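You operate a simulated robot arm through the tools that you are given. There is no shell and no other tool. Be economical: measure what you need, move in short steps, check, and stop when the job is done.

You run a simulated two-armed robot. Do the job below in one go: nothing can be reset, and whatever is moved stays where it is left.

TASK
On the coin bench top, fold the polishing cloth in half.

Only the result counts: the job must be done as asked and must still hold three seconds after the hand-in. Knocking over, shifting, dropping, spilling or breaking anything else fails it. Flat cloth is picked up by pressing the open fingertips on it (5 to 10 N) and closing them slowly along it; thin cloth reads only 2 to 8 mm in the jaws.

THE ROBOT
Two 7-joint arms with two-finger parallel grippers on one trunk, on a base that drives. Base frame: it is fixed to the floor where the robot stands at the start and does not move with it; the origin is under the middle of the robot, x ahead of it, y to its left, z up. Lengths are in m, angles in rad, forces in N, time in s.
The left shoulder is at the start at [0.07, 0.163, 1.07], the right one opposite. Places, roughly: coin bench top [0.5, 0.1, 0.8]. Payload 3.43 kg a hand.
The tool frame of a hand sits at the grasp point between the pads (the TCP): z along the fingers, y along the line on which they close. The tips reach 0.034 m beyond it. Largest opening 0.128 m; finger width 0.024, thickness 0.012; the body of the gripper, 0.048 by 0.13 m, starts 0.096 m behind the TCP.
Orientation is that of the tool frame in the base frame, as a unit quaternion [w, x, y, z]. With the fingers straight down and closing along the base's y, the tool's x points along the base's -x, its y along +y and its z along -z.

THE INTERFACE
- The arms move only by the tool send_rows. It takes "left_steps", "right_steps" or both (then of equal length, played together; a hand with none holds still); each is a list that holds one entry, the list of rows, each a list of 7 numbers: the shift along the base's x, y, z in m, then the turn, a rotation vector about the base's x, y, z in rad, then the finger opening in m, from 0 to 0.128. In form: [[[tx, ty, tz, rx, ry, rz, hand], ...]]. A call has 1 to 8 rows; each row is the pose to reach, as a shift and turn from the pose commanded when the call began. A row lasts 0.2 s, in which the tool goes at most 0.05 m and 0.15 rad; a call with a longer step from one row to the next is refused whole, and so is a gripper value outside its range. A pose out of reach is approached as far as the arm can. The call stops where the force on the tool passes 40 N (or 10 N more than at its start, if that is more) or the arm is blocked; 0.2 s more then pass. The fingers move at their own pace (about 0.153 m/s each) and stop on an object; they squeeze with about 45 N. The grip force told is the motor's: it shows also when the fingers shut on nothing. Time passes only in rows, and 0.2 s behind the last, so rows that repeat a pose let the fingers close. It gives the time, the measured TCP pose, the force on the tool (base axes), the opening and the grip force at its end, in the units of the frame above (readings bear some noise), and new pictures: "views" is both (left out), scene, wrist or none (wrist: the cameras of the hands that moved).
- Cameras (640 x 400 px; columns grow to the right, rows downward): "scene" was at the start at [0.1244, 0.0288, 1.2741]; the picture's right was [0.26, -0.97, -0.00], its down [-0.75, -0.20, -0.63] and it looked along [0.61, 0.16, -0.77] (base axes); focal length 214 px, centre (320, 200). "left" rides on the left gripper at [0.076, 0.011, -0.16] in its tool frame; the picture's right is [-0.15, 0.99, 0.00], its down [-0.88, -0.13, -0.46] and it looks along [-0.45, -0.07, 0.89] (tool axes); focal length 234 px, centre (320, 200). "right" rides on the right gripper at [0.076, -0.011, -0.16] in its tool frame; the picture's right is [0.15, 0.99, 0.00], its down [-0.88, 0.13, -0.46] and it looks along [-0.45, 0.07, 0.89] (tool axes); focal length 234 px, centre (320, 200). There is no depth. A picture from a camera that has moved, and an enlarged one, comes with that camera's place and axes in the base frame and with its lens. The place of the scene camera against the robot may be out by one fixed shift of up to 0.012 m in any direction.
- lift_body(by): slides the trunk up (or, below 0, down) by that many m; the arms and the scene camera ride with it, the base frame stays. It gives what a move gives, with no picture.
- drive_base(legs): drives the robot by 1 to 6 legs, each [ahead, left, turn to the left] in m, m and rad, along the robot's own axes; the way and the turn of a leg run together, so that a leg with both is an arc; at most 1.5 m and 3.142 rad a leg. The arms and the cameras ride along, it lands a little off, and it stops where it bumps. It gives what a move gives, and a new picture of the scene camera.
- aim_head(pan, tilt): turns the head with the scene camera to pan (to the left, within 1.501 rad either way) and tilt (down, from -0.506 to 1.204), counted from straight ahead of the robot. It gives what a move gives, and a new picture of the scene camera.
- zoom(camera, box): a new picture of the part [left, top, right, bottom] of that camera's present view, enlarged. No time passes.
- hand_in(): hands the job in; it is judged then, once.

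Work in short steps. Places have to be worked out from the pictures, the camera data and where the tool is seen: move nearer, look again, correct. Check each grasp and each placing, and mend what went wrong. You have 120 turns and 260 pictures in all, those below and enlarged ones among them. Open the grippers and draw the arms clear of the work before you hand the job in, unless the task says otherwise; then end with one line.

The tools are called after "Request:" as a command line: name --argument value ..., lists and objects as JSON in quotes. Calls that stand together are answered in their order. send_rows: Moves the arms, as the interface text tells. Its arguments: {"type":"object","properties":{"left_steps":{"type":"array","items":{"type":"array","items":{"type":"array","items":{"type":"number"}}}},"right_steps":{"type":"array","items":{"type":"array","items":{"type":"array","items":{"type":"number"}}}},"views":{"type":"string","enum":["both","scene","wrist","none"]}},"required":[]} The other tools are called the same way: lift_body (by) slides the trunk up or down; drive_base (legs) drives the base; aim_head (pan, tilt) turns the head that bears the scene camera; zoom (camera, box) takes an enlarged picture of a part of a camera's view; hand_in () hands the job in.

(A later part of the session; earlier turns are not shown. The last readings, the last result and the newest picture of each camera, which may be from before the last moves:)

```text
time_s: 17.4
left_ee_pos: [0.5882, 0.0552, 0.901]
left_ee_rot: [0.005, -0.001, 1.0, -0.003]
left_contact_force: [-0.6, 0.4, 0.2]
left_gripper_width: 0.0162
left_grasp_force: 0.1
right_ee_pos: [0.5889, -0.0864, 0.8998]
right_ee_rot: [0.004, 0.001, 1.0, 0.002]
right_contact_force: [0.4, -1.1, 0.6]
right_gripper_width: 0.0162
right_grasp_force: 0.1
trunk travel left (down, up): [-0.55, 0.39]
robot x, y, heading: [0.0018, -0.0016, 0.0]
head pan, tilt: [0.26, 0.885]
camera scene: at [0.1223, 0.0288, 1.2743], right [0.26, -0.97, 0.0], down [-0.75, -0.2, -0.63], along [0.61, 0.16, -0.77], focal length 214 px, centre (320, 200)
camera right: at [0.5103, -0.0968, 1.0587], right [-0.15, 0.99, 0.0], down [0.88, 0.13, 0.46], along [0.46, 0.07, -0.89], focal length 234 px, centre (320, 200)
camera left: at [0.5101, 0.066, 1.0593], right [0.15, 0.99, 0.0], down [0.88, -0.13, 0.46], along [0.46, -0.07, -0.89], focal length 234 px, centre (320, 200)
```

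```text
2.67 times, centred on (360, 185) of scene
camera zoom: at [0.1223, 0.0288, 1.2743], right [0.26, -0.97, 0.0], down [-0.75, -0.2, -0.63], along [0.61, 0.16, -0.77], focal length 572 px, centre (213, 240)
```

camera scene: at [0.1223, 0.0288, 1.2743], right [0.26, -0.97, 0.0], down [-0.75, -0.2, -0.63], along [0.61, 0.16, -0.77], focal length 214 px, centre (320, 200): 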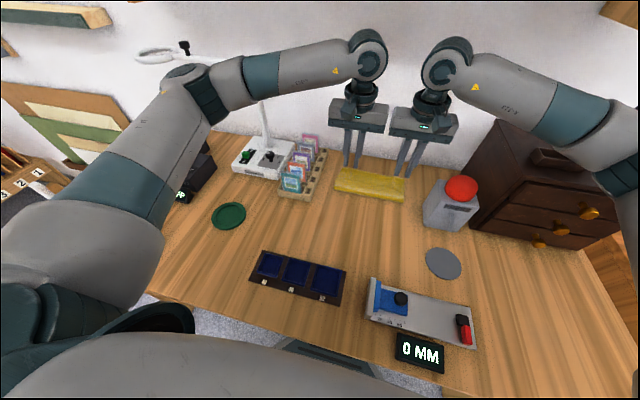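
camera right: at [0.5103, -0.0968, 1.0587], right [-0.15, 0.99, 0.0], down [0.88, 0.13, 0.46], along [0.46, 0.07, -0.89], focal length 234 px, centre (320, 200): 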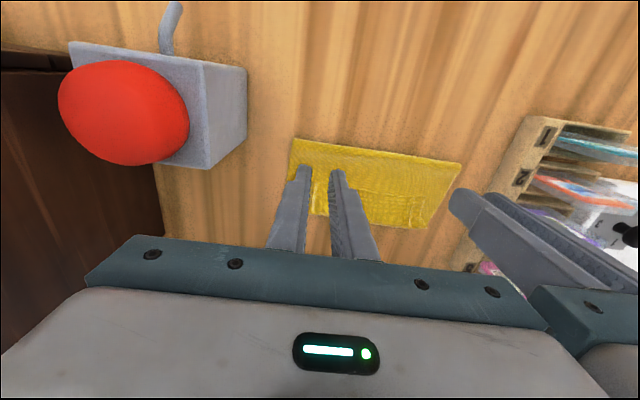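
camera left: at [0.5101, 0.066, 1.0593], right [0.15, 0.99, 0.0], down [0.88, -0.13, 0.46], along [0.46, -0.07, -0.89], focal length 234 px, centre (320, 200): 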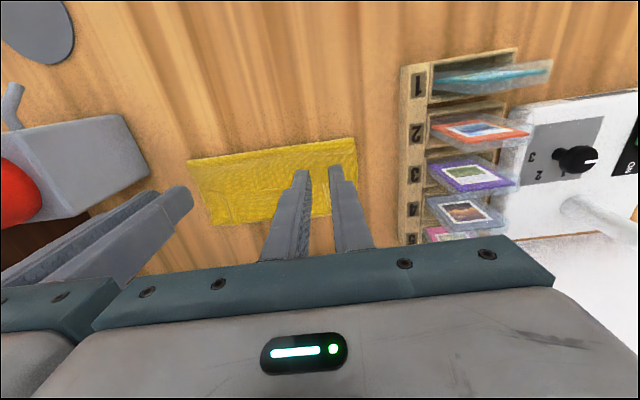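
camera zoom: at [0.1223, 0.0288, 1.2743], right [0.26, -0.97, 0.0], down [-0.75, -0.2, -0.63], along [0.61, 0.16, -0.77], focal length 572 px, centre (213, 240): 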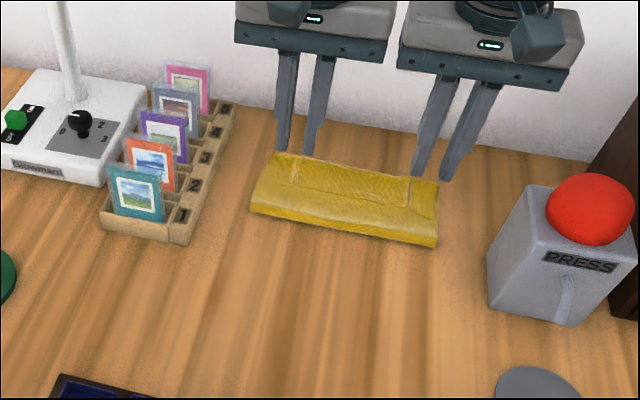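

Released. I'll draw both hands back and up so I can see the fold unobstructed.

Request:
send_rows --left_steps '[[[-0.04, 0.0, 0.01, 0, 0, 0, 0.016], [-0.08, 0.0, 0.02, 0, 0, 0, 0.016], [-0.12, 0.0, 0.03, 0, 0, 0, 0.016]]]' --right_steps '[[[-0.04, -0.0, 0.01, 0, 0, 0, 0.016], [-0.08, -0.0, 0.02, 0, 0, 0, 0.016], [-0.12, 0.0, 0.03, 0, 0, 0, 0.016]]]' --views "wrist"

Request:
zoom --camera "scene" --box '[310, 145, 430, 220]'

Request:
zoom --camera "left" --box '[160, 130, 400, 280]'

```text
time_s: 18.2
left_ee_pos: [0.4698, 0.0546, 0.9325]
left_ee_rot: [0.005, -0.001, 1.0, -0.001]
left_contact_force: [-0.7, -0.4, 0.9]
left_gripper_width: 0.016
left_grasp_force: 0.1
right_ee_pos: [0.4683, -0.0881, 0.9271]
right_ee_rot: [0.003, 0.0, 1.0, 0.001]
right_contact_force: [0.5, 0.2, -0.9]
right_gripper_width: 0.0158
right_grasp_force: 0.1
trunk travel left (down, up): [-0.55, 0.39]
robot x, y, heading: [-0.0007, 0.0001, -0.002]
head pan, tilt: [0.26, 0.885]
camera right: at [0.3913, -0.0984, 1.0873], right [-0.14, 0.99, 0.0], down [0.88, 0.13, 0.46], along [0.46, 0.07, -0.89], focal length 234 px, centre (320, 200)
camera left: at [0.3917, 0.0664, 1.0902], right [0.14, 0.99, 0.0], down [0.88, -0.13, 0.47], along [0.46, -0.07, -0.89], focal length 234 px, centre (320, 200)
```

right: 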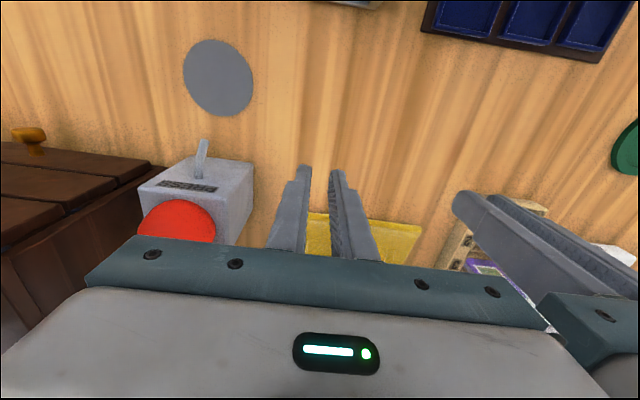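
left: 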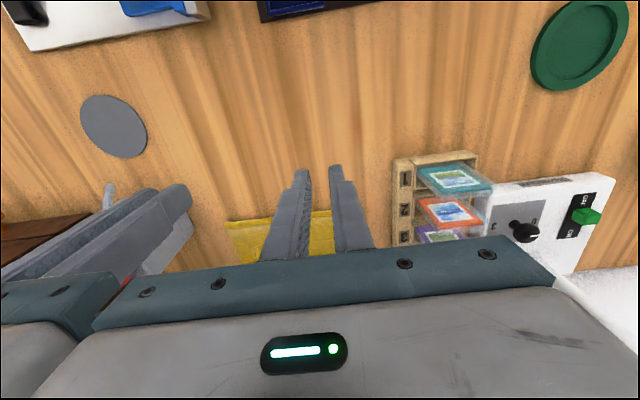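

```text
5.33 times, centred on (370, 182) of scene
camera zoom: at [0.123, 0.0288, 1.2742], right [0.26, -0.97, 0.0], down [-0.75, -0.2, -0.63], along [0.61, 0.16, -0.77], focal length 1144 px, centre (53, 293)
```

zoom: 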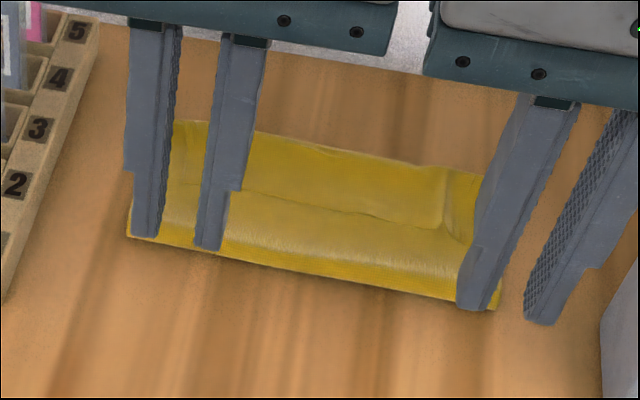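

```text
2.67 times, centred on (280, 205) of left
camera zoom: at [0.3917, 0.0664, 1.0902], right [0.14, 0.99, 0.0], down [0.88, -0.13, 0.47], along [0.46, -0.07, -0.89], focal length 624 px, centre (427, 187)
```

zoom: 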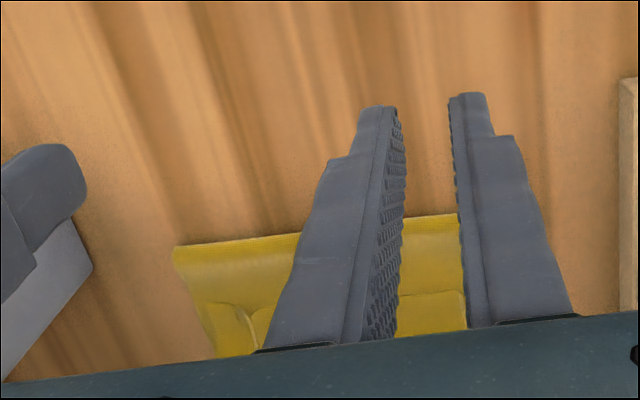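

The fold still seems to have a turned-back strip on top. I'll move the arms aside for a clear view.

Request:
send_rows --left_steps '[[[-0.02, 0.04, 0.01, 0, 0, 0, 0.016], [-0.04, 0.08, 0.02, 0, 0, 0, 0.016], [-0.06, 0.12, 0.03, 0, 0, 0, 0.016], [-0.06, 0.16, 0.03, 0, 0, 0, 0.016]]]' --right_steps '[[[0, -0.04, 0.01, 0, 0, 0, 0.016], [0, -0.08, 0.02, 0, 0, 0, 0.016], [0, -0.12, 0.03, 0, 0, 0, 0.016], [0, -0.15, 0.04, 0, 0, 0, 0.016]]]' --views "none"

Request:
zoom --camera "scene" --box '[310, 145, 430, 220]'

```text
time_s: 19.2
left_ee_pos: [0.4074, 0.2159, 0.9638]
left_ee_rot: [0.004, 0.0, 1.0, -0.002]
left_contact_force: [-0.2, -0.2, -0.2]
left_gripper_width: 0.0161
left_grasp_force: 0.2
right_ee_pos: [0.4665, -0.2359, 0.969]
right_ee_rot: [0.003, 0.0, 1.0, 0.001]
right_contact_force: [-0.1, 0.7, 0.4]
right_gripper_width: 0.0161
right_grasp_force: 0.1
trunk travel left (down, up): [-0.55, 0.39]
robot x, y, heading: [0.0002, 0.0004, -0.004]
head pan, tilt: [0.26, 0.885]
```

```text
5.33 times, centred on (370, 182) of scene
camera zoom: at [0.1234, 0.0299, 1.2742], right [0.26, -0.97, 0.0], down [-0.75, -0.2, -0.63], along [0.61, 0.16, -0.77], focal length 1144 px, centre (53, 293)
```

zoom: 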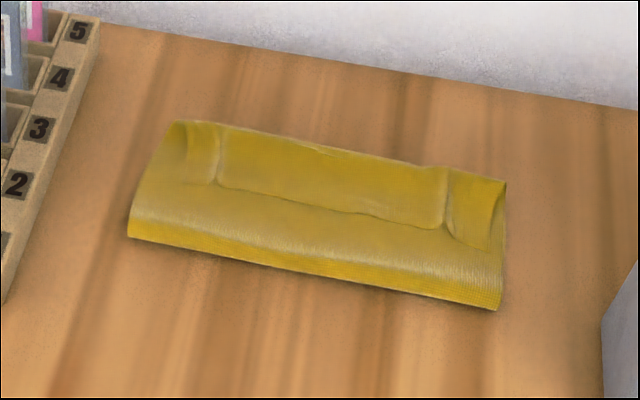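

I want a closer, oblique look, so I'll place the left wrist camera near the cloth with the hand off to the side.

Request:
send_rows --left_steps '[[[0.03, -0.02, -0.02, 0, 0, 0, 0.0], [0.06, -0.04, -0.04, 0, 0, 0, 0.0], [0.09, -0.06, -0.06, 0, 0, 0, 0.0], [0.1, -0.07, -0.09, 0, 0, 0, 0.0]]]' --views "wrist"

Request:
zoom --camera "left" --box '[120, 130, 360, 280]'

```text
time_s: 20.2
left_ee_pos: [0.509, 0.1447, 0.8689]
left_ee_rot: [0.004, -0.001, 1.0, -0.002]
left_contact_force: [-0.5, -0.2, -0.9]
left_gripper_width: 0.0001
left_grasp_force: 32.8
right_ee_pos: [0.4671, -0.2349, 0.9675]
right_ee_rot: [0.002, 0.002, 1.0, 0.001]
right_contact_force: [-0.1, -0.1, -0.8]
right_gripper_width: 0.0163
right_grasp_force: 0.1
trunk travel left (down, up): [-0.55, 0.39]
robot x, y, heading: [0.002, -0.0039, 0.001]
head pan, tilt: [0.26, 0.885]
camera left: at [0.4313, 0.1561, 1.0275], right [0.15, 0.99, 0.0], down [0.88, -0.13, 0.46], along [0.46, -0.07, -0.89], focal length 234 px, centre (320, 200)
```

left: 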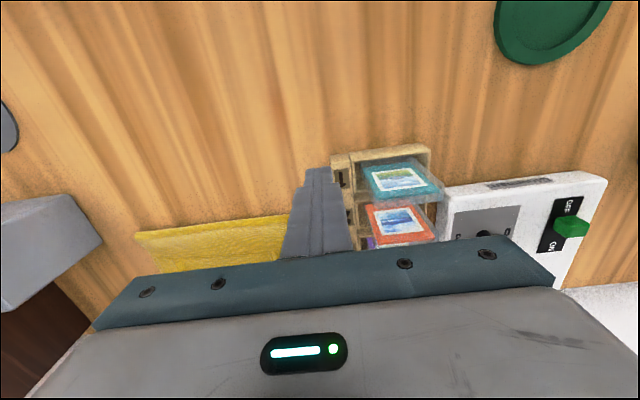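

```text
2.67 times, centred on (240, 205) of left
camera zoom: at [0.4313, 0.1561, 1.0275], right [0.15, 0.99, 0.0], down [0.88, -0.13, 0.46], along [0.46, -0.07, -0.89], focal length 624 px, centre (533, 187)
```

zoom: 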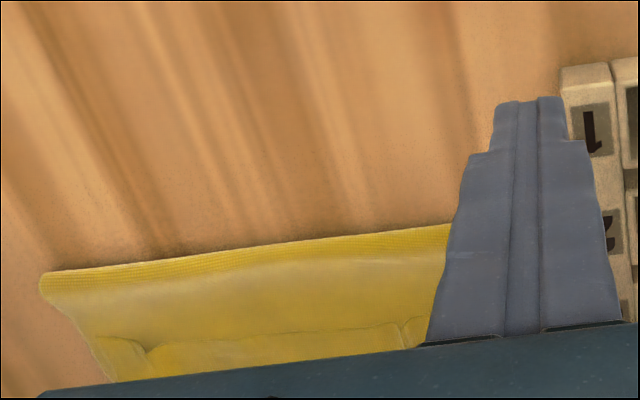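

The strip at x 0.632–0.685 is turned back on top, so the fold isn't clean. I'll regrip the free edge at the existing ruck ridges (y ≈ 0.057 and −0.082) and unfold it to fold again with a shallower grip. First I'll move both hands above it.

Request:
send_rows --left_steps '[[[0.02, -0.03, 0.0, 0, 0, 0, 0.02], [0.04, -0.06, 0, 0, 0, 0, 0.02], [0.07, -0.087, 0, 0, 0, 0, 0.02], [0.105, -0.088, -0.01, 0, 0, 0, 0.02], [0.139, -0.088, -0.03, 0, 0, 0, 0.02], [0.139, -0.088, -0.04, 0, 0, 0, 0.02], [0.139, -0.088, -0.045, 0, 0, 0, 0.02]]]' --right_steps '[[[0.02, 0.04, -0.01, 0, 0, 0, 0.02], [0.04, 0.08, -0.03, 0, 0, 0, 0.02], [0.07, 0.115, -0.05, 0, 0, 0, 0.02], [0.105, 0.14, -0.07, 0, 0, 0, 0.02], [0.14, 0.153, -0.1, 0, 0, 0, 0.02], [0.165, 0.153, -0.13, 0, 0, 0, 0.02], [0.18, 0.153, -0.143, 0, 0, 0, 0.02]]]'

```text
refused: row 3 steps farther than a row can; nothing moved
```

One step was over the limit, so I'm resending with smaller rows.

Request:
send_rows --left_steps '[[[0.02, -0.025, 0.0, 0, 0, 0, 0.02], [0.04, -0.05, 0, 0, 0, 0, 0.02], [0.065, -0.07, 0, 0, 0, 0, 0.02], [0.09, -0.085, 0, 0, 0, 0, 0.02], [0.115, -0.088, -0.01, 0, 0, 0, 0.02], [0.139, -0.088, -0.03, 0, 0, 0, 0.02], [0.139, -0.088, -0.042, 0, 0, 0, 0.02], [0.139, -0.088, -0.045, 0, 0, 0, 0.02]]]' --right_steps '[[[0.02, 0.035, -0.01, 0, 0, 0, 0.02], [0.04, 0.07, -0.025, 0, 0, 0, 0.02], [0.06, 0.1, -0.04, 0, 0, 0, 0.02], [0.085, 0.125, -0.06, 0, 0, 0, 0.02], [0.115, 0.145, -0.08, 0, 0, 0, 0.02], [0.14, 0.153, -0.105, 0, 0, 0, 0.02], [0.165, 0.153, -0.13, 0, 0, 0, 0.02], [0.18, 0.153, -0.143, 0, 0, 0, 0.02]]]'

Request:
zoom --camera "scene" --box '[310, 135, 430, 210]'

```text
time_s: 22.0
left_ee_pos: [0.6489, 0.0561, 0.8255]
left_ee_rot: [0.004, -0.001, 1.0, -0.002]
left_contact_force: [0.4, -0.5, 0.4]
left_gripper_width: 0.0202
left_grasp_force: 0.0
right_ee_pos: [0.6473, -0.0841, 0.8269]
right_ee_rot: [0.004, 0.001, 1.0, 0.001]
right_contact_force: [0.5, 0.5, 0.6]
right_gripper_width: 0.0201
right_grasp_force: 0.2
trunk travel left (down, up): [-0.55, 0.39]
robot x, y, heading: [0.0008, 0.0015, -0.001]
head pan, tilt: [0.26, 0.885]
camera scene: at [0.124, 0.029, 1.2743], right [0.26, -0.97, 0.0], down [-0.75, -0.2, -0.63], along [0.61, 0.16, -0.77], focal length 214 px, centre (320, 200)
camera right: at [0.57, -0.0959, 0.9853], right [-0.15, 0.99, 0.0], down [0.88, 0.13, 0.46], along [0.46, 0.07, -0.89], focal length 234 px, centre (320, 200)
camera left: at [0.5712, 0.068, 0.9838], right [0.15, 0.99, 0.0], down [0.88, -0.13, 0.46], along [0.46, -0.07, -0.89], focal length 234 px, centre (320, 200)
```

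scene: 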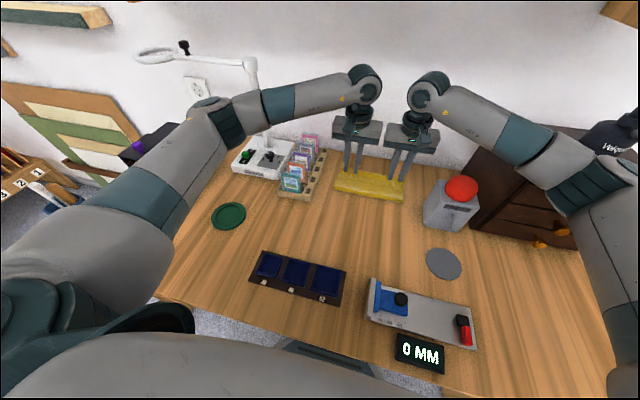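
right: 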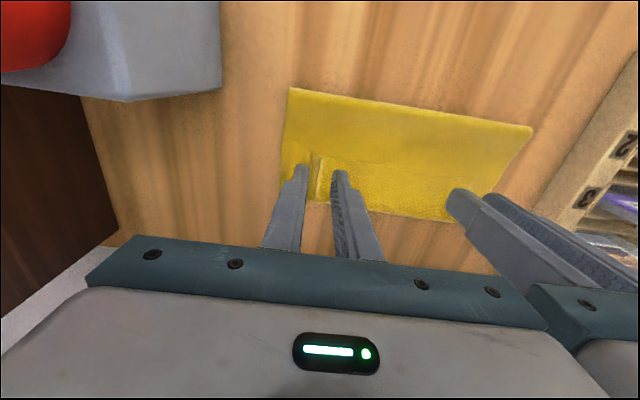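
left: 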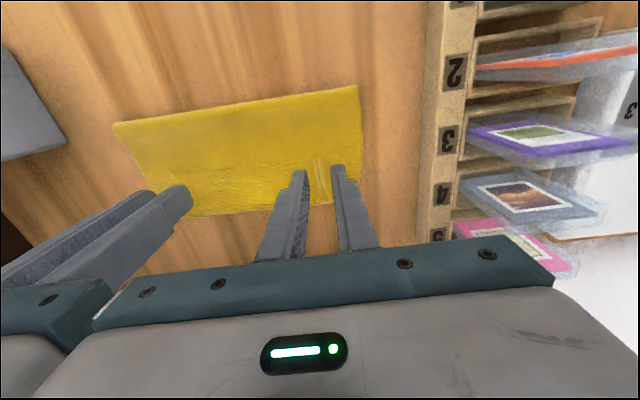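

```text
5.33 times, centred on (370, 172) of scene
camera zoom: at [0.124, 0.029, 1.2743], right [0.26, -0.97, 0.0], down [-0.75, -0.2, -0.63], along [0.61, 0.16, -0.77], focal length 1144 px, centre (53, 347)
```

zoom: 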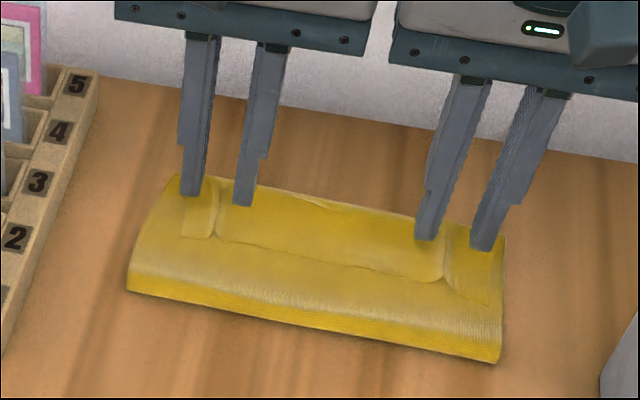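

The ridges sit between the fingers. I'll look closely at the right one before pinching.

Request:
zoom --camera "right" --box '[250, 70, 490, 220]'

Request:
zoom --camera "left" --box '[150, 90, 390, 240]'

```text
2.67 times, centred on (370, 145) of right
camera zoom: at [0.57, -0.0959, 0.9853], right [-0.15, 0.99, 0.0], down [0.88, 0.13, 0.46], along [0.46, 0.07, -0.89], focal length 624 px, centre (187, 347)
```

zoom: 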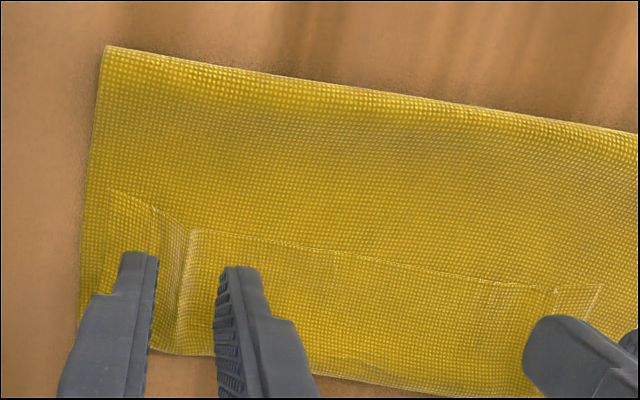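

```text
2.67 times, centred on (270, 165) of left
camera zoom: at [0.5712, 0.068, 0.9838], right [0.15, 0.99, 0.0], down [0.88, -0.13, 0.46], along [0.46, -0.07, -0.89], focal length 624 px, centre (453, 293)
```

zoom: 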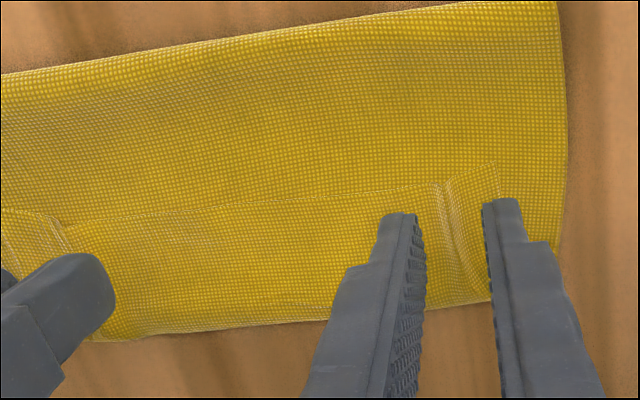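

Now it's clear: the strip's free edge is at x ≈ 0.637, with ruck ridges centred between each pair of fingers. I'll shift back about 13 mm so only the last centimetre is pinched, and go down.

Request:
send_rows --left_steps '[[[-0.012, 0, 0, 0, 0, 0, 0.02], [-0.012, 0, -0.012, 0, 0, 0, 0.02], [-0.012, 0, -0.02, 0, 0, 0, 0.02], [-0.012, 0, -0.024, 0, 0, 0, 0.02], [-0.012, 0, -0.026, 0, 0, 0, 0.02]]]' --right_steps '[[[-0.014, 0, 0, 0, 0, 0, 0.02], [-0.014, 0, -0.012, 0, 0, 0, 0.02], [-0.014, 0, -0.02, 0, 0, 0, 0.02], [-0.014, 0, -0.024, 0, 0, 0, 0.02], [-0.014, 0, -0.026, 0, 0, 0, 0.02]]]' --views "wrist"

Request:
zoom --camera "right" --box '[250, 70, 490, 220]'

Request:
zoom --camera "left" --box '[150, 90, 390, 240]'

```text
time_s: 23.2
left_ee_pos: [0.6355, 0.0587, 0.8001]
left_ee_rot: [0.006, -0.001, 1.0, -0.003]
left_contact_force: [-0.3, -0.4, -0.4]
left_gripper_width: 0.0201
left_grasp_force: 0.0
right_ee_pos: [0.6373, -0.0794, 0.8126]
right_ee_rot: [0.012, 0.001, 1.0, 0.0]
right_contact_force: [0.7, 0.0, -0.5]
right_gripper_width: 0.0199
right_grasp_force: 0.0
trunk travel left (down, up): [-0.55, 0.39]
robot x, y, heading: [0.0037, -0.0007, -0.002]
head pan, tilt: [0.26, 0.885]
camera right: at [0.5567, -0.092, 0.9701], right [-0.14, 0.99, 0.0], down [0.87, 0.13, 0.48], along [0.47, 0.07, -0.88], focal length 234 px, centre (320, 200)
camera left: at [0.5571, 0.07, 0.9585], right [0.14, 0.99, 0.0], down [0.88, -0.13, 0.47], along [0.46, -0.07, -0.88], focal length 234 px, centre (320, 200)
```

right: 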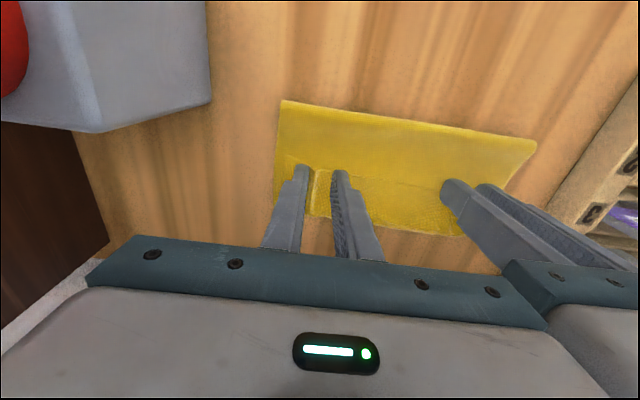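
left: 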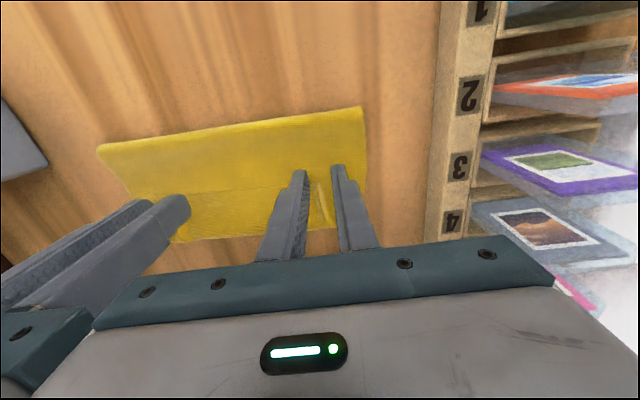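

```text
2.67 times, centred on (370, 145) of right
camera zoom: at [0.5567, -0.092, 0.9701], right [-0.14, 0.99, 0.0], down [0.87, 0.13, 0.48], along [0.47, 0.07, -0.88], focal length 624 px, centre (187, 347)
```

zoom: 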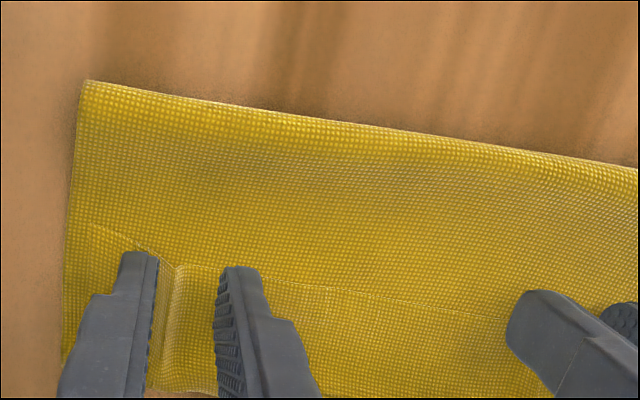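

```text
2.67 times, centred on (270, 165) of left
camera zoom: at [0.5571, 0.07, 0.9585], right [0.14, 0.99, 0.0], down [0.88, -0.13, 0.47], along [0.46, -0.07, -0.88], focal length 624 px, centre (453, 293)
```

zoom: 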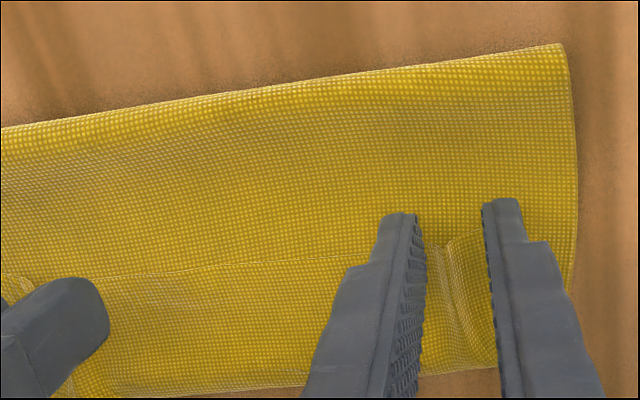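

The right hand reads 12 mm higher than commanded, with no force. I'll hold and reread.

Request:
send_rows --left_steps '[[[0, 0, 0, 0, 0, 0, 0.02], [0, 0, 0, 0, 0, 0, 0.02]]]' --right_steps '[[[0, 0, 0, 0, 0, 0, 0.02], [0, 0, 0, 0, 0, 0, 0.02]]]' --views "scene"

```text
time_s: 23.8
left_ee_pos: [0.6348, 0.058, 0.7999]
left_ee_rot: [0.006, -0.001, 1.0, -0.003]
left_contact_force: [-1.9, 0.1, -0.3]
left_gripper_width: 0.0199
left_grasp_force: 0.1
right_ee_pos: [0.6357, -0.0815, 0.8113]
right_ee_rot: [0.013, 0.0, 1.0, 0.002]
right_contact_force: [0.1, -0.5, 0.4]
right_gripper_width: 0.0201
right_grasp_force: 0.0
trunk travel left (down, up): [-0.55, 0.39]
robot x, y, heading: [0.0002, -0.0006, -0.001]
head pan, tilt: [0.26, 0.885]
camera scene: at [0.1209, 0.0326, 1.2747], right [0.26, -0.97, 0.0], down [-0.75, -0.2, -0.64], along [0.61, 0.16, -0.77], focal length 214 px, centre (320, 200)
```

scene: 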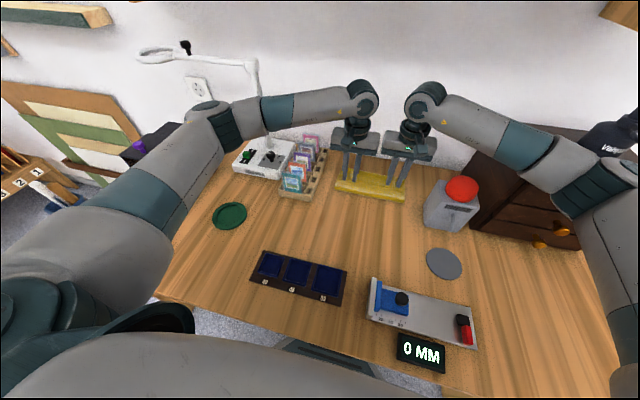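

The right hand is holding slightly high and tilted, possibly grazing the left gripper. I'll ease it outward and down.

Request:
send_rows --right_steps '[[[0, -0.005, 0.004, 0, 0, 0, 0.02], [0, -0.005, 0, 0, 0, 0, 0.02], [0, -0.004, -0.004, 0, 0, 0, 0.02], [0, -0.003, -0.006, 0, 0, 0, 0.02]]]' --views "wrist"

```text
time_s: 24.8
left_ee_pos: [0.6341, 0.0607, 0.8007]
left_ee_rot: [0.005, -0.001, 1.0, -0.005]
left_contact_force: [-0.5, 0.3, -0.2]
left_gripper_width: 0.0199
left_grasp_force: 0.0
right_ee_pos: [0.637, -0.0805, 0.8043]
right_ee_rot: [0.012, 0.0, 1.0, -0.002]
right_contact_force: [0.0, 0.1, -0.8]
right_gripper_width: 0.0198
right_grasp_force: 0.1
trunk travel left (down, up): [-0.55, 0.39]
robot x, y, heading: [0.0002, 0.0016, 0.001]
head pan, tilt: [0.26, 0.885]
camera right: at [0.5564, -0.0906, 0.9638], right [-0.15, 0.99, -0.01], down [0.87, 0.13, 0.48], along [0.47, 0.06, -0.88], focal length 234 px, centre (320, 200)
```

right: 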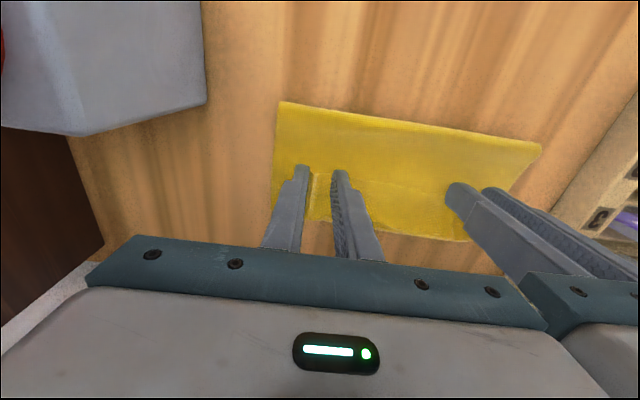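

They graze each other, so I'll spread the hands by a few mm each and bring the right one down to match.

Request:
send_rows --left_steps '[[[0, 0.003, 0, 0, 0, 0, 0.02], [0, 0.003, 0, 0, 0, 0, 0.02], [0, 0.003, 0, 0, 0, 0, 0.02]]]' --right_steps '[[[0, -0.005, 0.003, 0, 0, 0, 0.02], [0, -0.005, -0.001, 0, 0, 0, 0.02], [0, -0.005, -0.003, 0, 0, 0, 0.02]]]' --views "none"

Request:
zoom --camera "right" --box '[250, 70, 490, 220]'

Request:
zoom --camera "left" --box '[150, 90, 390, 240]'

```text
time_s: 25.6
left_ee_pos: [0.6335, 0.0667, 0.8006]
left_ee_rot: [0.006, -0.002, 1.0, -0.006]
left_contact_force: [0.4, -0.3, -0.4]
left_gripper_width: 0.02
left_grasp_force: 0.1
right_ee_pos: [0.6335, -0.0808, 0.8008]
right_ee_rot: [0.011, 0.0, 1.0, -0.003]
right_contact_force: [0.2, 0.4, -0.2]
right_gripper_width: 0.02
right_grasp_force: 0.1
trunk travel left (down, up): [-0.55, 0.39]
robot x, y, heading: [-0.0011, 0.0006, 0.003]
head pan, tilt: [0.26, 0.885]
```

```text
2.67 times, centred on (370, 145) of right
camera zoom: at [0.5546, -0.092, 0.9597], right [-0.15, 0.99, -0.01], down [0.87, 0.13, 0.47], along [0.47, 0.06, -0.88], focal length 624 px, centre (187, 347)
```

zoom: 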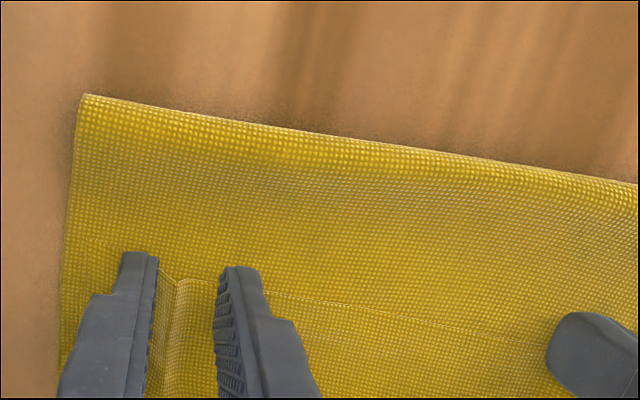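

```text
2.67 times, centred on (270, 165) of left
camera zoom: at [0.5552, 0.0799, 0.9583], right [0.14, 0.99, -0.01], down [0.88, -0.12, 0.47], along [0.46, -0.08, -0.88], focal length 624 px, centre (453, 293)
```

zoom: 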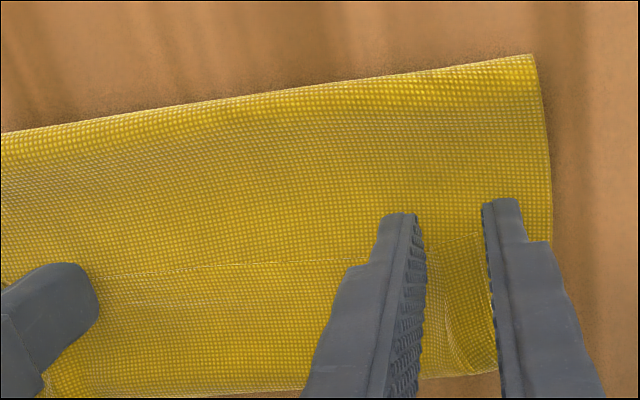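

The ridges are still between the fingers and the two hands are level. I'll lower a little to touch.

Request:
send_rows --left_steps '[[[0, 0, -0.0015, 0, 0, 0, 0.02], [0, 0, -0.003, 0, 0, 0, 0.02]]]' --right_steps '[[[0, 0, -0.0015, 0, 0, 0, 0.02], [0, 0, -0.003, 0, 0, 0, 0.02]]]' --views "none"

```text
time_s: 26.2
left_ee_pos: [0.6321, 0.0667, 0.7984]
left_ee_rot: [0.006, -0.001, 1.0, -0.006]
left_contact_force: [-1.2, 1.1, 0.5]
left_gripper_width: 0.02
left_grasp_force: 0.0
right_ee_pos: [0.6344, -0.0809, 0.7987]
right_ee_rot: [0.012, 0.0, 1.0, -0.003]
right_contact_force: [0.0, 0.2, 0.7]
right_gripper_width: 0.0202
right_grasp_force: 0.0
trunk travel left (down, up): [-0.55, 0.39]
robot x, y, heading: [0.0004, -0.0051, -0.0]
head pan, tilt: [0.26, 0.885]
```

Light contact. I'll go 1 mm further and close slowly.

Request:
send_rows --left_steps '[[[0, 0, -0.001, 0, 0, 0, 0.02], [0, 0, -0.001, 0, 0, 0, 0.016], [0, 0, -0.001, 0, 0, 0, 0.012], [0, 0, -0.001, 0, 0, 0, 0.008], [0, 0, -0.001, 0, 0, 0, 0.004], [0, 0, -0.001, 0, 0, 0, 0.0], [0, 0, -0.001, 0, 0, 0, 0.0]]]' --right_steps '[[[0, 0, -0.001, 0, 0, 0, 0.02], [0, 0, -0.001, 0, 0, 0, 0.016], [0, 0, -0.001, 0, 0, 0, 0.012], [0, 0, -0.001, 0, 0, 0, 0.008], [0, 0, -0.001, 0, 0, 0, 0.004], [0, 0, -0.001, 0, 0, 0, 0.0], [0, 0, -0.001, 0, 0, 0, 0.0]]]' --views "none"

Request:
zoom --camera "right" --box '[250, 70, 490, 220]'

Request:
zoom --camera "left" --box '[150, 90, 390, 240]'

```text
time_s: 27.8
left_ee_pos: [0.6324, 0.0677, 0.798]
left_ee_rot: [0.006, -0.002, 1.0, -0.005]
left_contact_force: [0.0, 0.9, 0.5]
left_gripper_width: 0.0
left_grasp_force: 32.5
right_ee_pos: [0.6348, -0.0814, 0.7985]
right_ee_rot: [0.012, -0.001, 1.0, -0.002]
right_contact_force: [0.6, 0.2, -0.3]
right_gripper_width: 0.0018
right_grasp_force: 36.0
trunk travel left (down, up): [-0.55, 0.39]
robot x, y, heading: [-0.0008, 0.0018, -0.0]
head pan, tilt: [0.26, 0.885]
```

```text
2.67 times, centred on (370, 145) of right
camera zoom: at [0.5545, -0.0916, 0.9569], right [-0.15, 0.99, -0.01], down [0.87, 0.13, 0.48], along [0.47, 0.06, -0.88], focal length 624 px, centre (187, 347)
```

zoom: 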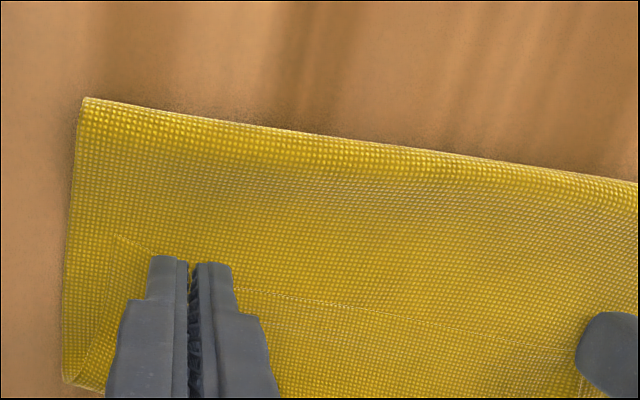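

```text
2.67 times, centred on (270, 165) of left
camera zoom: at [0.5542, 0.0799, 0.9547], right [0.14, 0.99, -0.01], down [0.88, -0.12, 0.47], along [0.46, -0.08, -0.88], focal length 624 px, centre (453, 293)
```

zoom: 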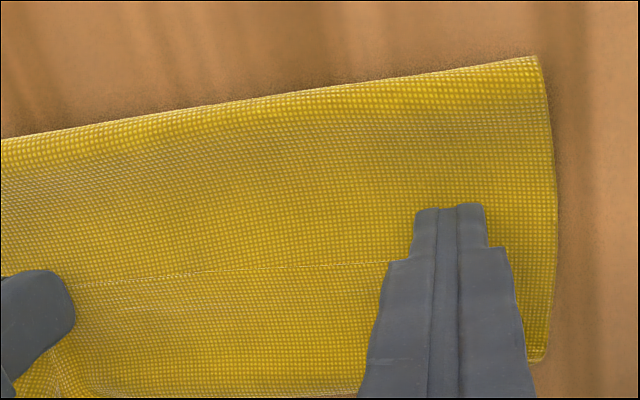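

Right has it at 1.8 mm; left missed because its outer finger was off the strip. I'll start lifting the right corner back (−x) to make room, and raise and open the left.

Request:
send_rows --left_steps '[[[0, 0, 0.01, 0, 0, 0, 0.0], [0, 0, 0.02, 0, 0, 0, 0.02], [0, 0, 0.02, 0, 0, 0, 0.02], [0, 0, 0.02, 0, 0, 0, 0.02]]]' --right_steps '[[[0, 0, 0.01, 0, 0, 0, 0.0], [-0.015, -0.005, 0.025, 0, 0, 0, 0.0], [-0.035, -0.008, 0.035, 0, 0, 0, 0.0], [-0.06, -0.01, 0.04, 0, 0, 0, 0.0]]]'

Request:
zoom --camera "left" --box '[150, 90, 390, 240]'

```text
time_s: 28.8
left_ee_pos: [0.6346, 0.0594, 0.8145]
left_ee_rot: [0.005, -0.002, 1.0, 0.0]
left_contact_force: [0.1, 0.2, -0.1]
left_gripper_width: 0.0202
left_grasp_force: 0.0
right_ee_pos: [0.5727, -0.1037, 0.8238]
right_ee_rot: [0.002, 0.003, 1.0, 0.0]
right_contact_force: [-0.2, 0.0, 0.2]
right_gripper_width: 0.0018
right_grasp_force: 36.6
trunk travel left (down, up): [-0.55, 0.39]
robot x, y, heading: [0.0021, 0.0002, 0.006]
head pan, tilt: [0.26, 0.885]
camera scene: at [0.1244, 0.0279, 1.2738], right [0.26, -0.97, 0.0], down [-0.75, -0.2, -0.63], along [0.61, 0.16, -0.77], focal length 214 px, centre (320, 200)
camera right: at [0.4954, -0.114, 0.9837], right [-0.14, 0.99, 0.0], down [0.88, 0.13, 0.46], along [0.45, 0.07, -0.89], focal length 234 px, centre (320, 200)
camera left: at [0.5576, 0.0698, 0.9723], right [0.15, 0.99, 0.0], down [0.88, -0.13, 0.46], along [0.46, -0.07, -0.89], focal length 234 px, centre (320, 200)
```

scene: 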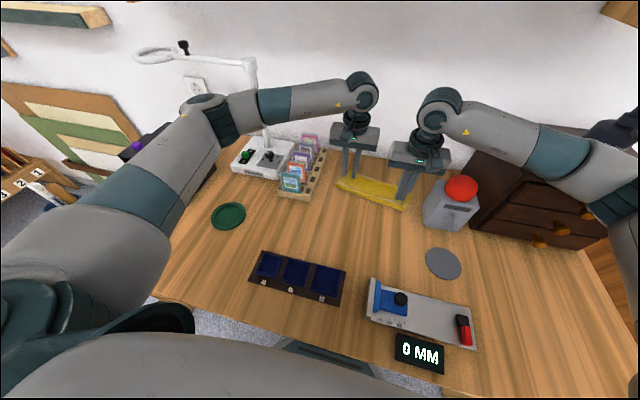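
right: 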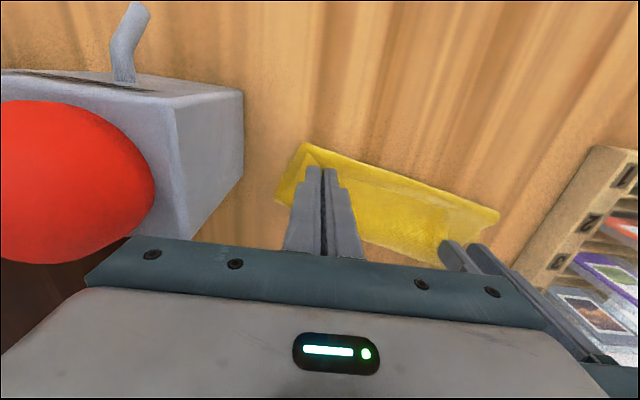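
left: 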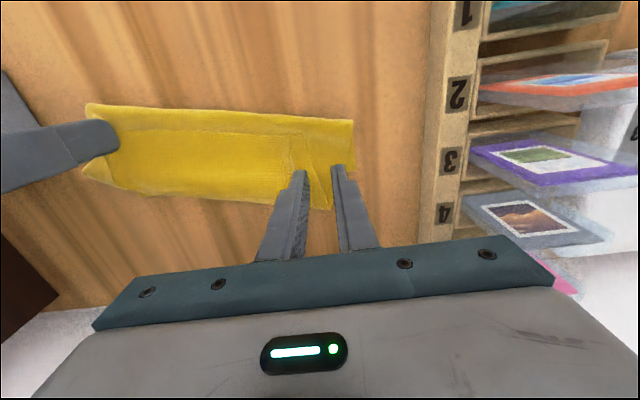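

```text
2.67 times, centred on (270, 165) of left
camera zoom: at [0.5576, 0.0698, 0.9723], right [0.15, 0.99, 0.0], down [0.88, -0.13, 0.46], along [0.46, -0.07, -0.89], focal length 624 px, centre (453, 293)
```

zoom: 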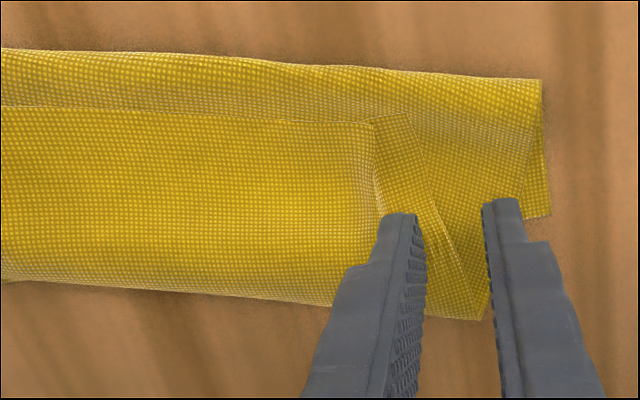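

The strip is lifting with the right hand. I'll raise the left out of the way and use the right to swing the edge back toward the robot and unfold the cloth.

Request:
send_rows --left_steps '[[[0, 0.01, 0.03, 0, 0, 0, 0.02], [0, 0.02, 0.06, 0, 0, 0, 0.02], [0, 0.02, 0.08, 0, 0, 0, 0.02], [-0.02, 0.02, 0.08, 0, 0, 0, 0.02], [-0.02, 0.02, 0.08, 0, 0, 0, 0.02], [-0.02, 0.02, 0.08, 0, 0, 0, 0.02], [-0.02, 0.02, 0.08, 0, 0, 0, 0.02], [-0.02, 0.02, 0.08, 0, 0, 0, 0.02]]]' --right_steps '[[[0, 0.005, 0.04, 0, 0, 0, 0.0], [-0.01, 0.01, 0.08, 0, 0, 0, 0.0], [-0.04, 0.012, 0.1, 0, 0, 0, 0.0], [-0.08, 0.012, 0.09, 0, 0, 0, 0.0], [-0.115, 0.012, 0.06, 0, 0, 0, 0.0], [-0.14, 0.012, 0.025, 0, 0, 0, 0.0], [-0.15, 0.012, -0.005, 0, 0, 0, 0.0], [-0.16, 0.012, -0.015, 0, 0, 0, 0.0]]]'

Request:
zoom --camera "scene" --box '[270, 140, 470, 265]'

```text
time_s: 30.6
left_ee_pos: [0.6045, 0.0806, 0.8991]
left_ee_rot: [0.011, -0.001, 1.0, -0.003]
left_contact_force: [0.0, 0.0, 0.7]
left_gripper_width: 0.0199
left_grasp_force: 0.0
right_ee_pos: [0.3992, -0.0875, 0.8097]
right_ee_rot: [0.002, -0.004, 1.0, -0.002]
right_contact_force: [-3.7, 1.3, -6.6]
right_gripper_width: 0.0015
right_grasp_force: 36.4
trunk travel left (down, up): [-0.55, 0.39]
robot x, y, heading: [-0.0026, 0.0016, 0.001]
head pan, tilt: [0.26, 0.885]
camera scene: at [0.1095, 0.0308, 1.2735], right [0.26, -0.97, 0.01], down [-0.74, -0.2, -0.64], along [0.62, 0.16, -0.77], focal length 214 px, centre (320, 200)
camera right: at [0.3221, -0.0991, 0.97], right [-0.15, 0.99, 0.0], down [0.88, 0.14, 0.46], along [0.45, 0.07, -0.89], focal length 234 px, centre (320, 200)
camera left: at [0.5257, 0.0927, 1.0566], right [0.15, 0.99, 0.0], down [0.87, -0.13, 0.47], along [0.47, -0.07, -0.88], focal length 234 px, centre (320, 200)
```

scene: 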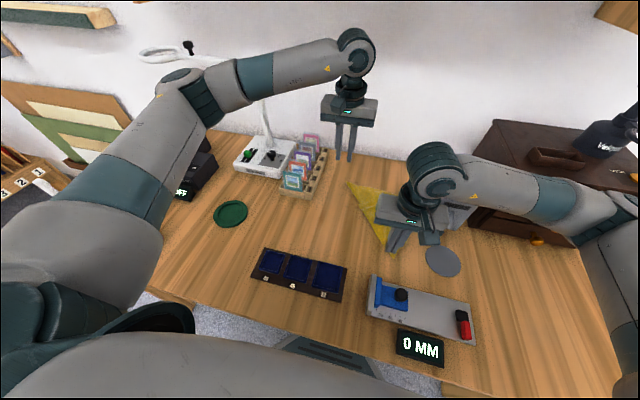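
right: 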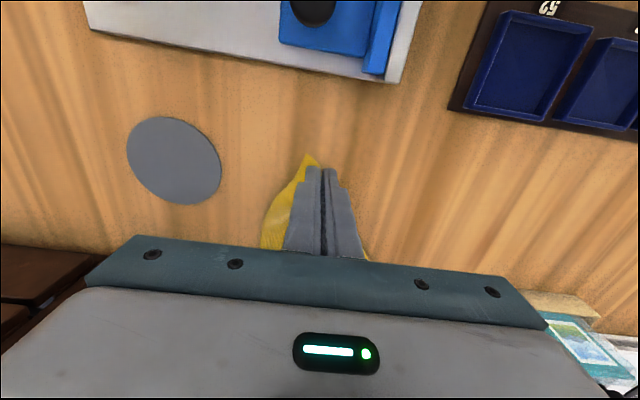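
left: 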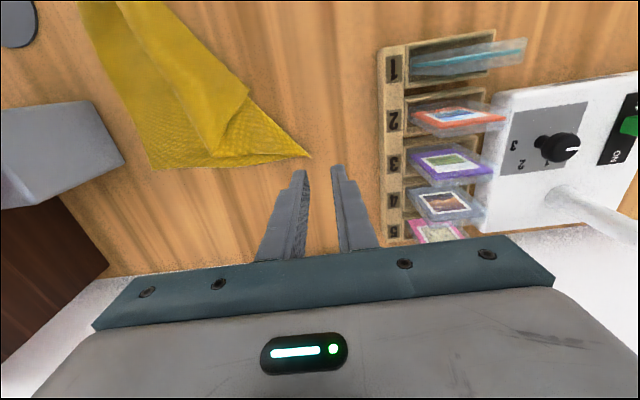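

```text
3.20 times, centred on (370, 202) of scene
camera zoom: at [0.1095, 0.0308, 1.2735], right [0.26, -0.97, 0.01], down [-0.74, -0.2, -0.64], along [0.62, 0.16, -0.77], focal length 686 px, centre (160, 192)
```

zoom: 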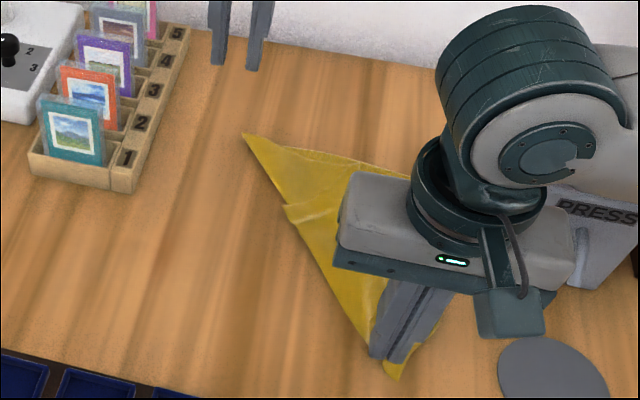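

The cloth got pulled diagonally. I'll release the right corner low, lift both hands away and look at the whole cloth.

Request:
send_rows --left_steps '[[[0, 0.02, 0.02, 0, 0, 0, 0.02], [-0.03, 0.04, 0.03, 0, 0, 0, 0.02], [-0.06, 0.06, 0.03, 0, 0, 0, 0.02], [-0.09, 0.08, 0.03, 0, 0, 0, 0.02], [-0.12, 0.1, 0.03, 0, 0, 0, 0.02], [-0.15, 0.12, 0.03, 0, 0, 0, 0.02], [-0.18, 0.12, 0.03, 0, 0, 0, 0.02], [-0.2, 0.12, 0.03, 0, 0, 0, 0.02]]]' --right_steps '[[[0.01, 0, -0.008, 0, 0, 0, 0.0], [0.01, 0, -0.008, 0, 0, 0, 0.015], [0.01, 0, -0.008, 0, 0, 0, 0.025], [0.01, 0, 0.03, 0, 0, 0, 0.025], [0.01, -0.03, 0.07, 0, 0, 0, 0.025], [0.01, -0.07, 0.1, 0, 0, 0, 0.025], [0.01, -0.11, 0.13, 0, 0, 0, 0.025], [0.01, -0.15, 0.15, 0, 0, 0, 0.025]]]' --views "none"

Request:
zoom --camera "scene" --box '[270, 140, 470, 265]'

```text
time_s: 32.4
left_ee_pos: [0.4141, 0.1979, 0.9248]
left_ee_rot: [0.006, -0.001, 1.0, -0.001]
left_contact_force: [0.8, -0.6, 0.5]
left_gripper_width: 0.02
left_grasp_force: 0.0
right_ee_pos: [0.4231, -0.2423, 0.9619]
right_ee_rot: [0.004, -0.001, 1.0, 0.002]
right_contact_force: [0.3, -0.4, 0.3]
right_gripper_width: 0.025
right_grasp_force: 0.0
trunk travel left (down, up): [-0.55, 0.39]
robot x, y, heading: [-0.0, -0.0013, 0.002]
head pan, tilt: [0.26, 0.885]
```

```text
3.20 times, centred on (370, 202) of scene
camera zoom: at [0.123, 0.0276, 1.2742], right [0.26, -0.97, 0.0], down [-0.75, -0.2, -0.63], along [0.61, 0.16, -0.77], focal length 686 px, centre (160, 192)
```

zoom: 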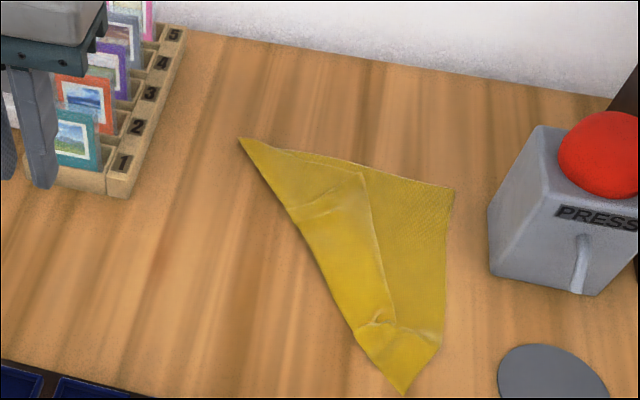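

The layout is now clear: A(0.621, 0.072), B(0.609, −0.142), C(0.383, −0.104), and corner D folded over on top at about (0.604, −0.056). I'll bring the left hand above D to pull it back to its flat place near (0.395, 0.11).

Request:
send_rows --left_steps '[[[0.01, -0.045, -0.01, 0, 0, 0, 0.02], [0.02, -0.09, -0.02, 0, 0, 0, 0.02], [0.04, -0.13, -0.03, 0, 0, 0, 0.02], [0.07, -0.165, -0.04, 0, 0, 0, 0.02], [0.1, -0.2, -0.05, 0, 0, 0, 0.02], [0.13, -0.225, -0.07, 0, 0, 0, 0.02], [0.16, -0.234, -0.09, 0, 0, 0, 0.02], [0.176, -0.234, -0.105, 0, 0, 0, 0.02]]]' --views "wrist"

Request:
zoom --camera "left" --box '[200, 90, 440, 240]'

```text
time_s: 34.2
left_ee_pos: [0.5938, -0.0347, 0.8192]
left_ee_rot: [0.004, -0.001, 1.0, -0.001]
left_contact_force: [-0.8, 0.3, 0.8]
left_gripper_width: 0.0202
left_grasp_force: 0.0
right_ee_pos: [0.4241, -0.2406, 0.9606]
right_ee_rot: [0.002, 0.001, 1.0, 0.001]
right_contact_force: [0.3, 0.5, 0.6]
right_gripper_width: 0.0252
right_grasp_force: 0.0
trunk travel left (down, up): [-0.55, 0.39]
robot x, y, heading: [-0.001, 0.0026, -0.003]
head pan, tilt: [0.26, 0.885]
camera left: at [0.5155, -0.0229, 0.9773], right [0.15, 0.99, 0.0], down [0.88, -0.13, 0.46], along [0.46, -0.07, -0.89], focal length 234 px, centre (320, 200)
```

left: 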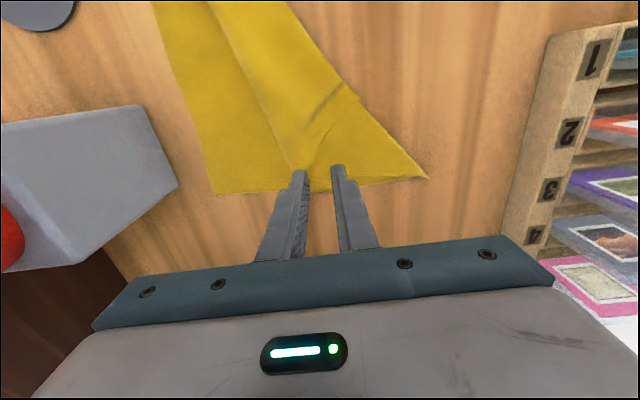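

```text
2.67 times, centred on (320, 165) of left
camera zoom: at [0.5155, -0.0229, 0.9773], right [0.15, 0.99, 0.0], down [0.88, -0.13, 0.46], along [0.46, -0.07, -0.89], focal length 624 px, centre (320, 293)
```

zoom: 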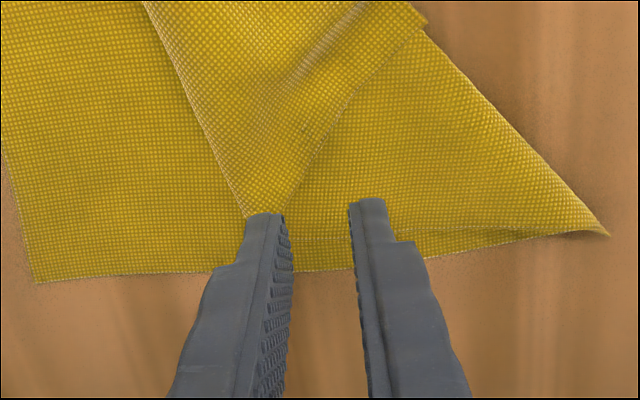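

The turned-over flap's tip is at about (0.591, −0.055). I'll pinch its top layer slightly inside the tip, at about (0.575, −0.047).

Request:
send_rows --left_steps '[[[-0.019, -0.012, 0, 0, 0, 0, 0.016], [-0.019, -0.012, -0.012, 0, 0, 0, 0.016], [-0.019, -0.012, -0.02, 0, 0, 0, 0.016], [-0.019, -0.012, -0.021, 0, 0, 0, 0.016]]]' --views "none"

Request:
zoom --camera "left" --box '[200, 90, 440, 240]'

```text
time_s: 35.2
left_ee_pos: [0.5727, -0.0466, 0.799]
left_ee_rot: [0.005, -0.001, 1.0, -0.002]
left_contact_force: [-0.1, 0.1, 0.4]
left_gripper_width: 0.0162
left_grasp_force: 0.1
right_ee_pos: [0.4252, -0.2406, 0.9615]
right_ee_rot: [0.003, 0.001, 1.0, 0.0]
right_contact_force: [0.3, 0.7, -0.1]
right_gripper_width: 0.025
right_grasp_force: 0.1
trunk travel left (down, up): [-0.55, 0.39]
robot x, y, heading: [-0.0028, -0.0006, -0.0]
head pan, tilt: [0.26, 0.885]
```

```text
2.67 times, centred on (320, 165) of left
camera zoom: at [0.4953, -0.0343, 0.9572], right [0.15, 0.99, 0.0], down [0.88, -0.13, 0.46], along [0.46, -0.07, -0.89], focal length 624 px, centre (320, 293)
```

zoom: 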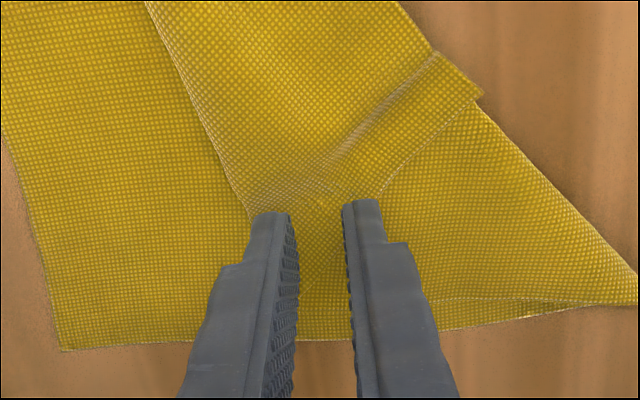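

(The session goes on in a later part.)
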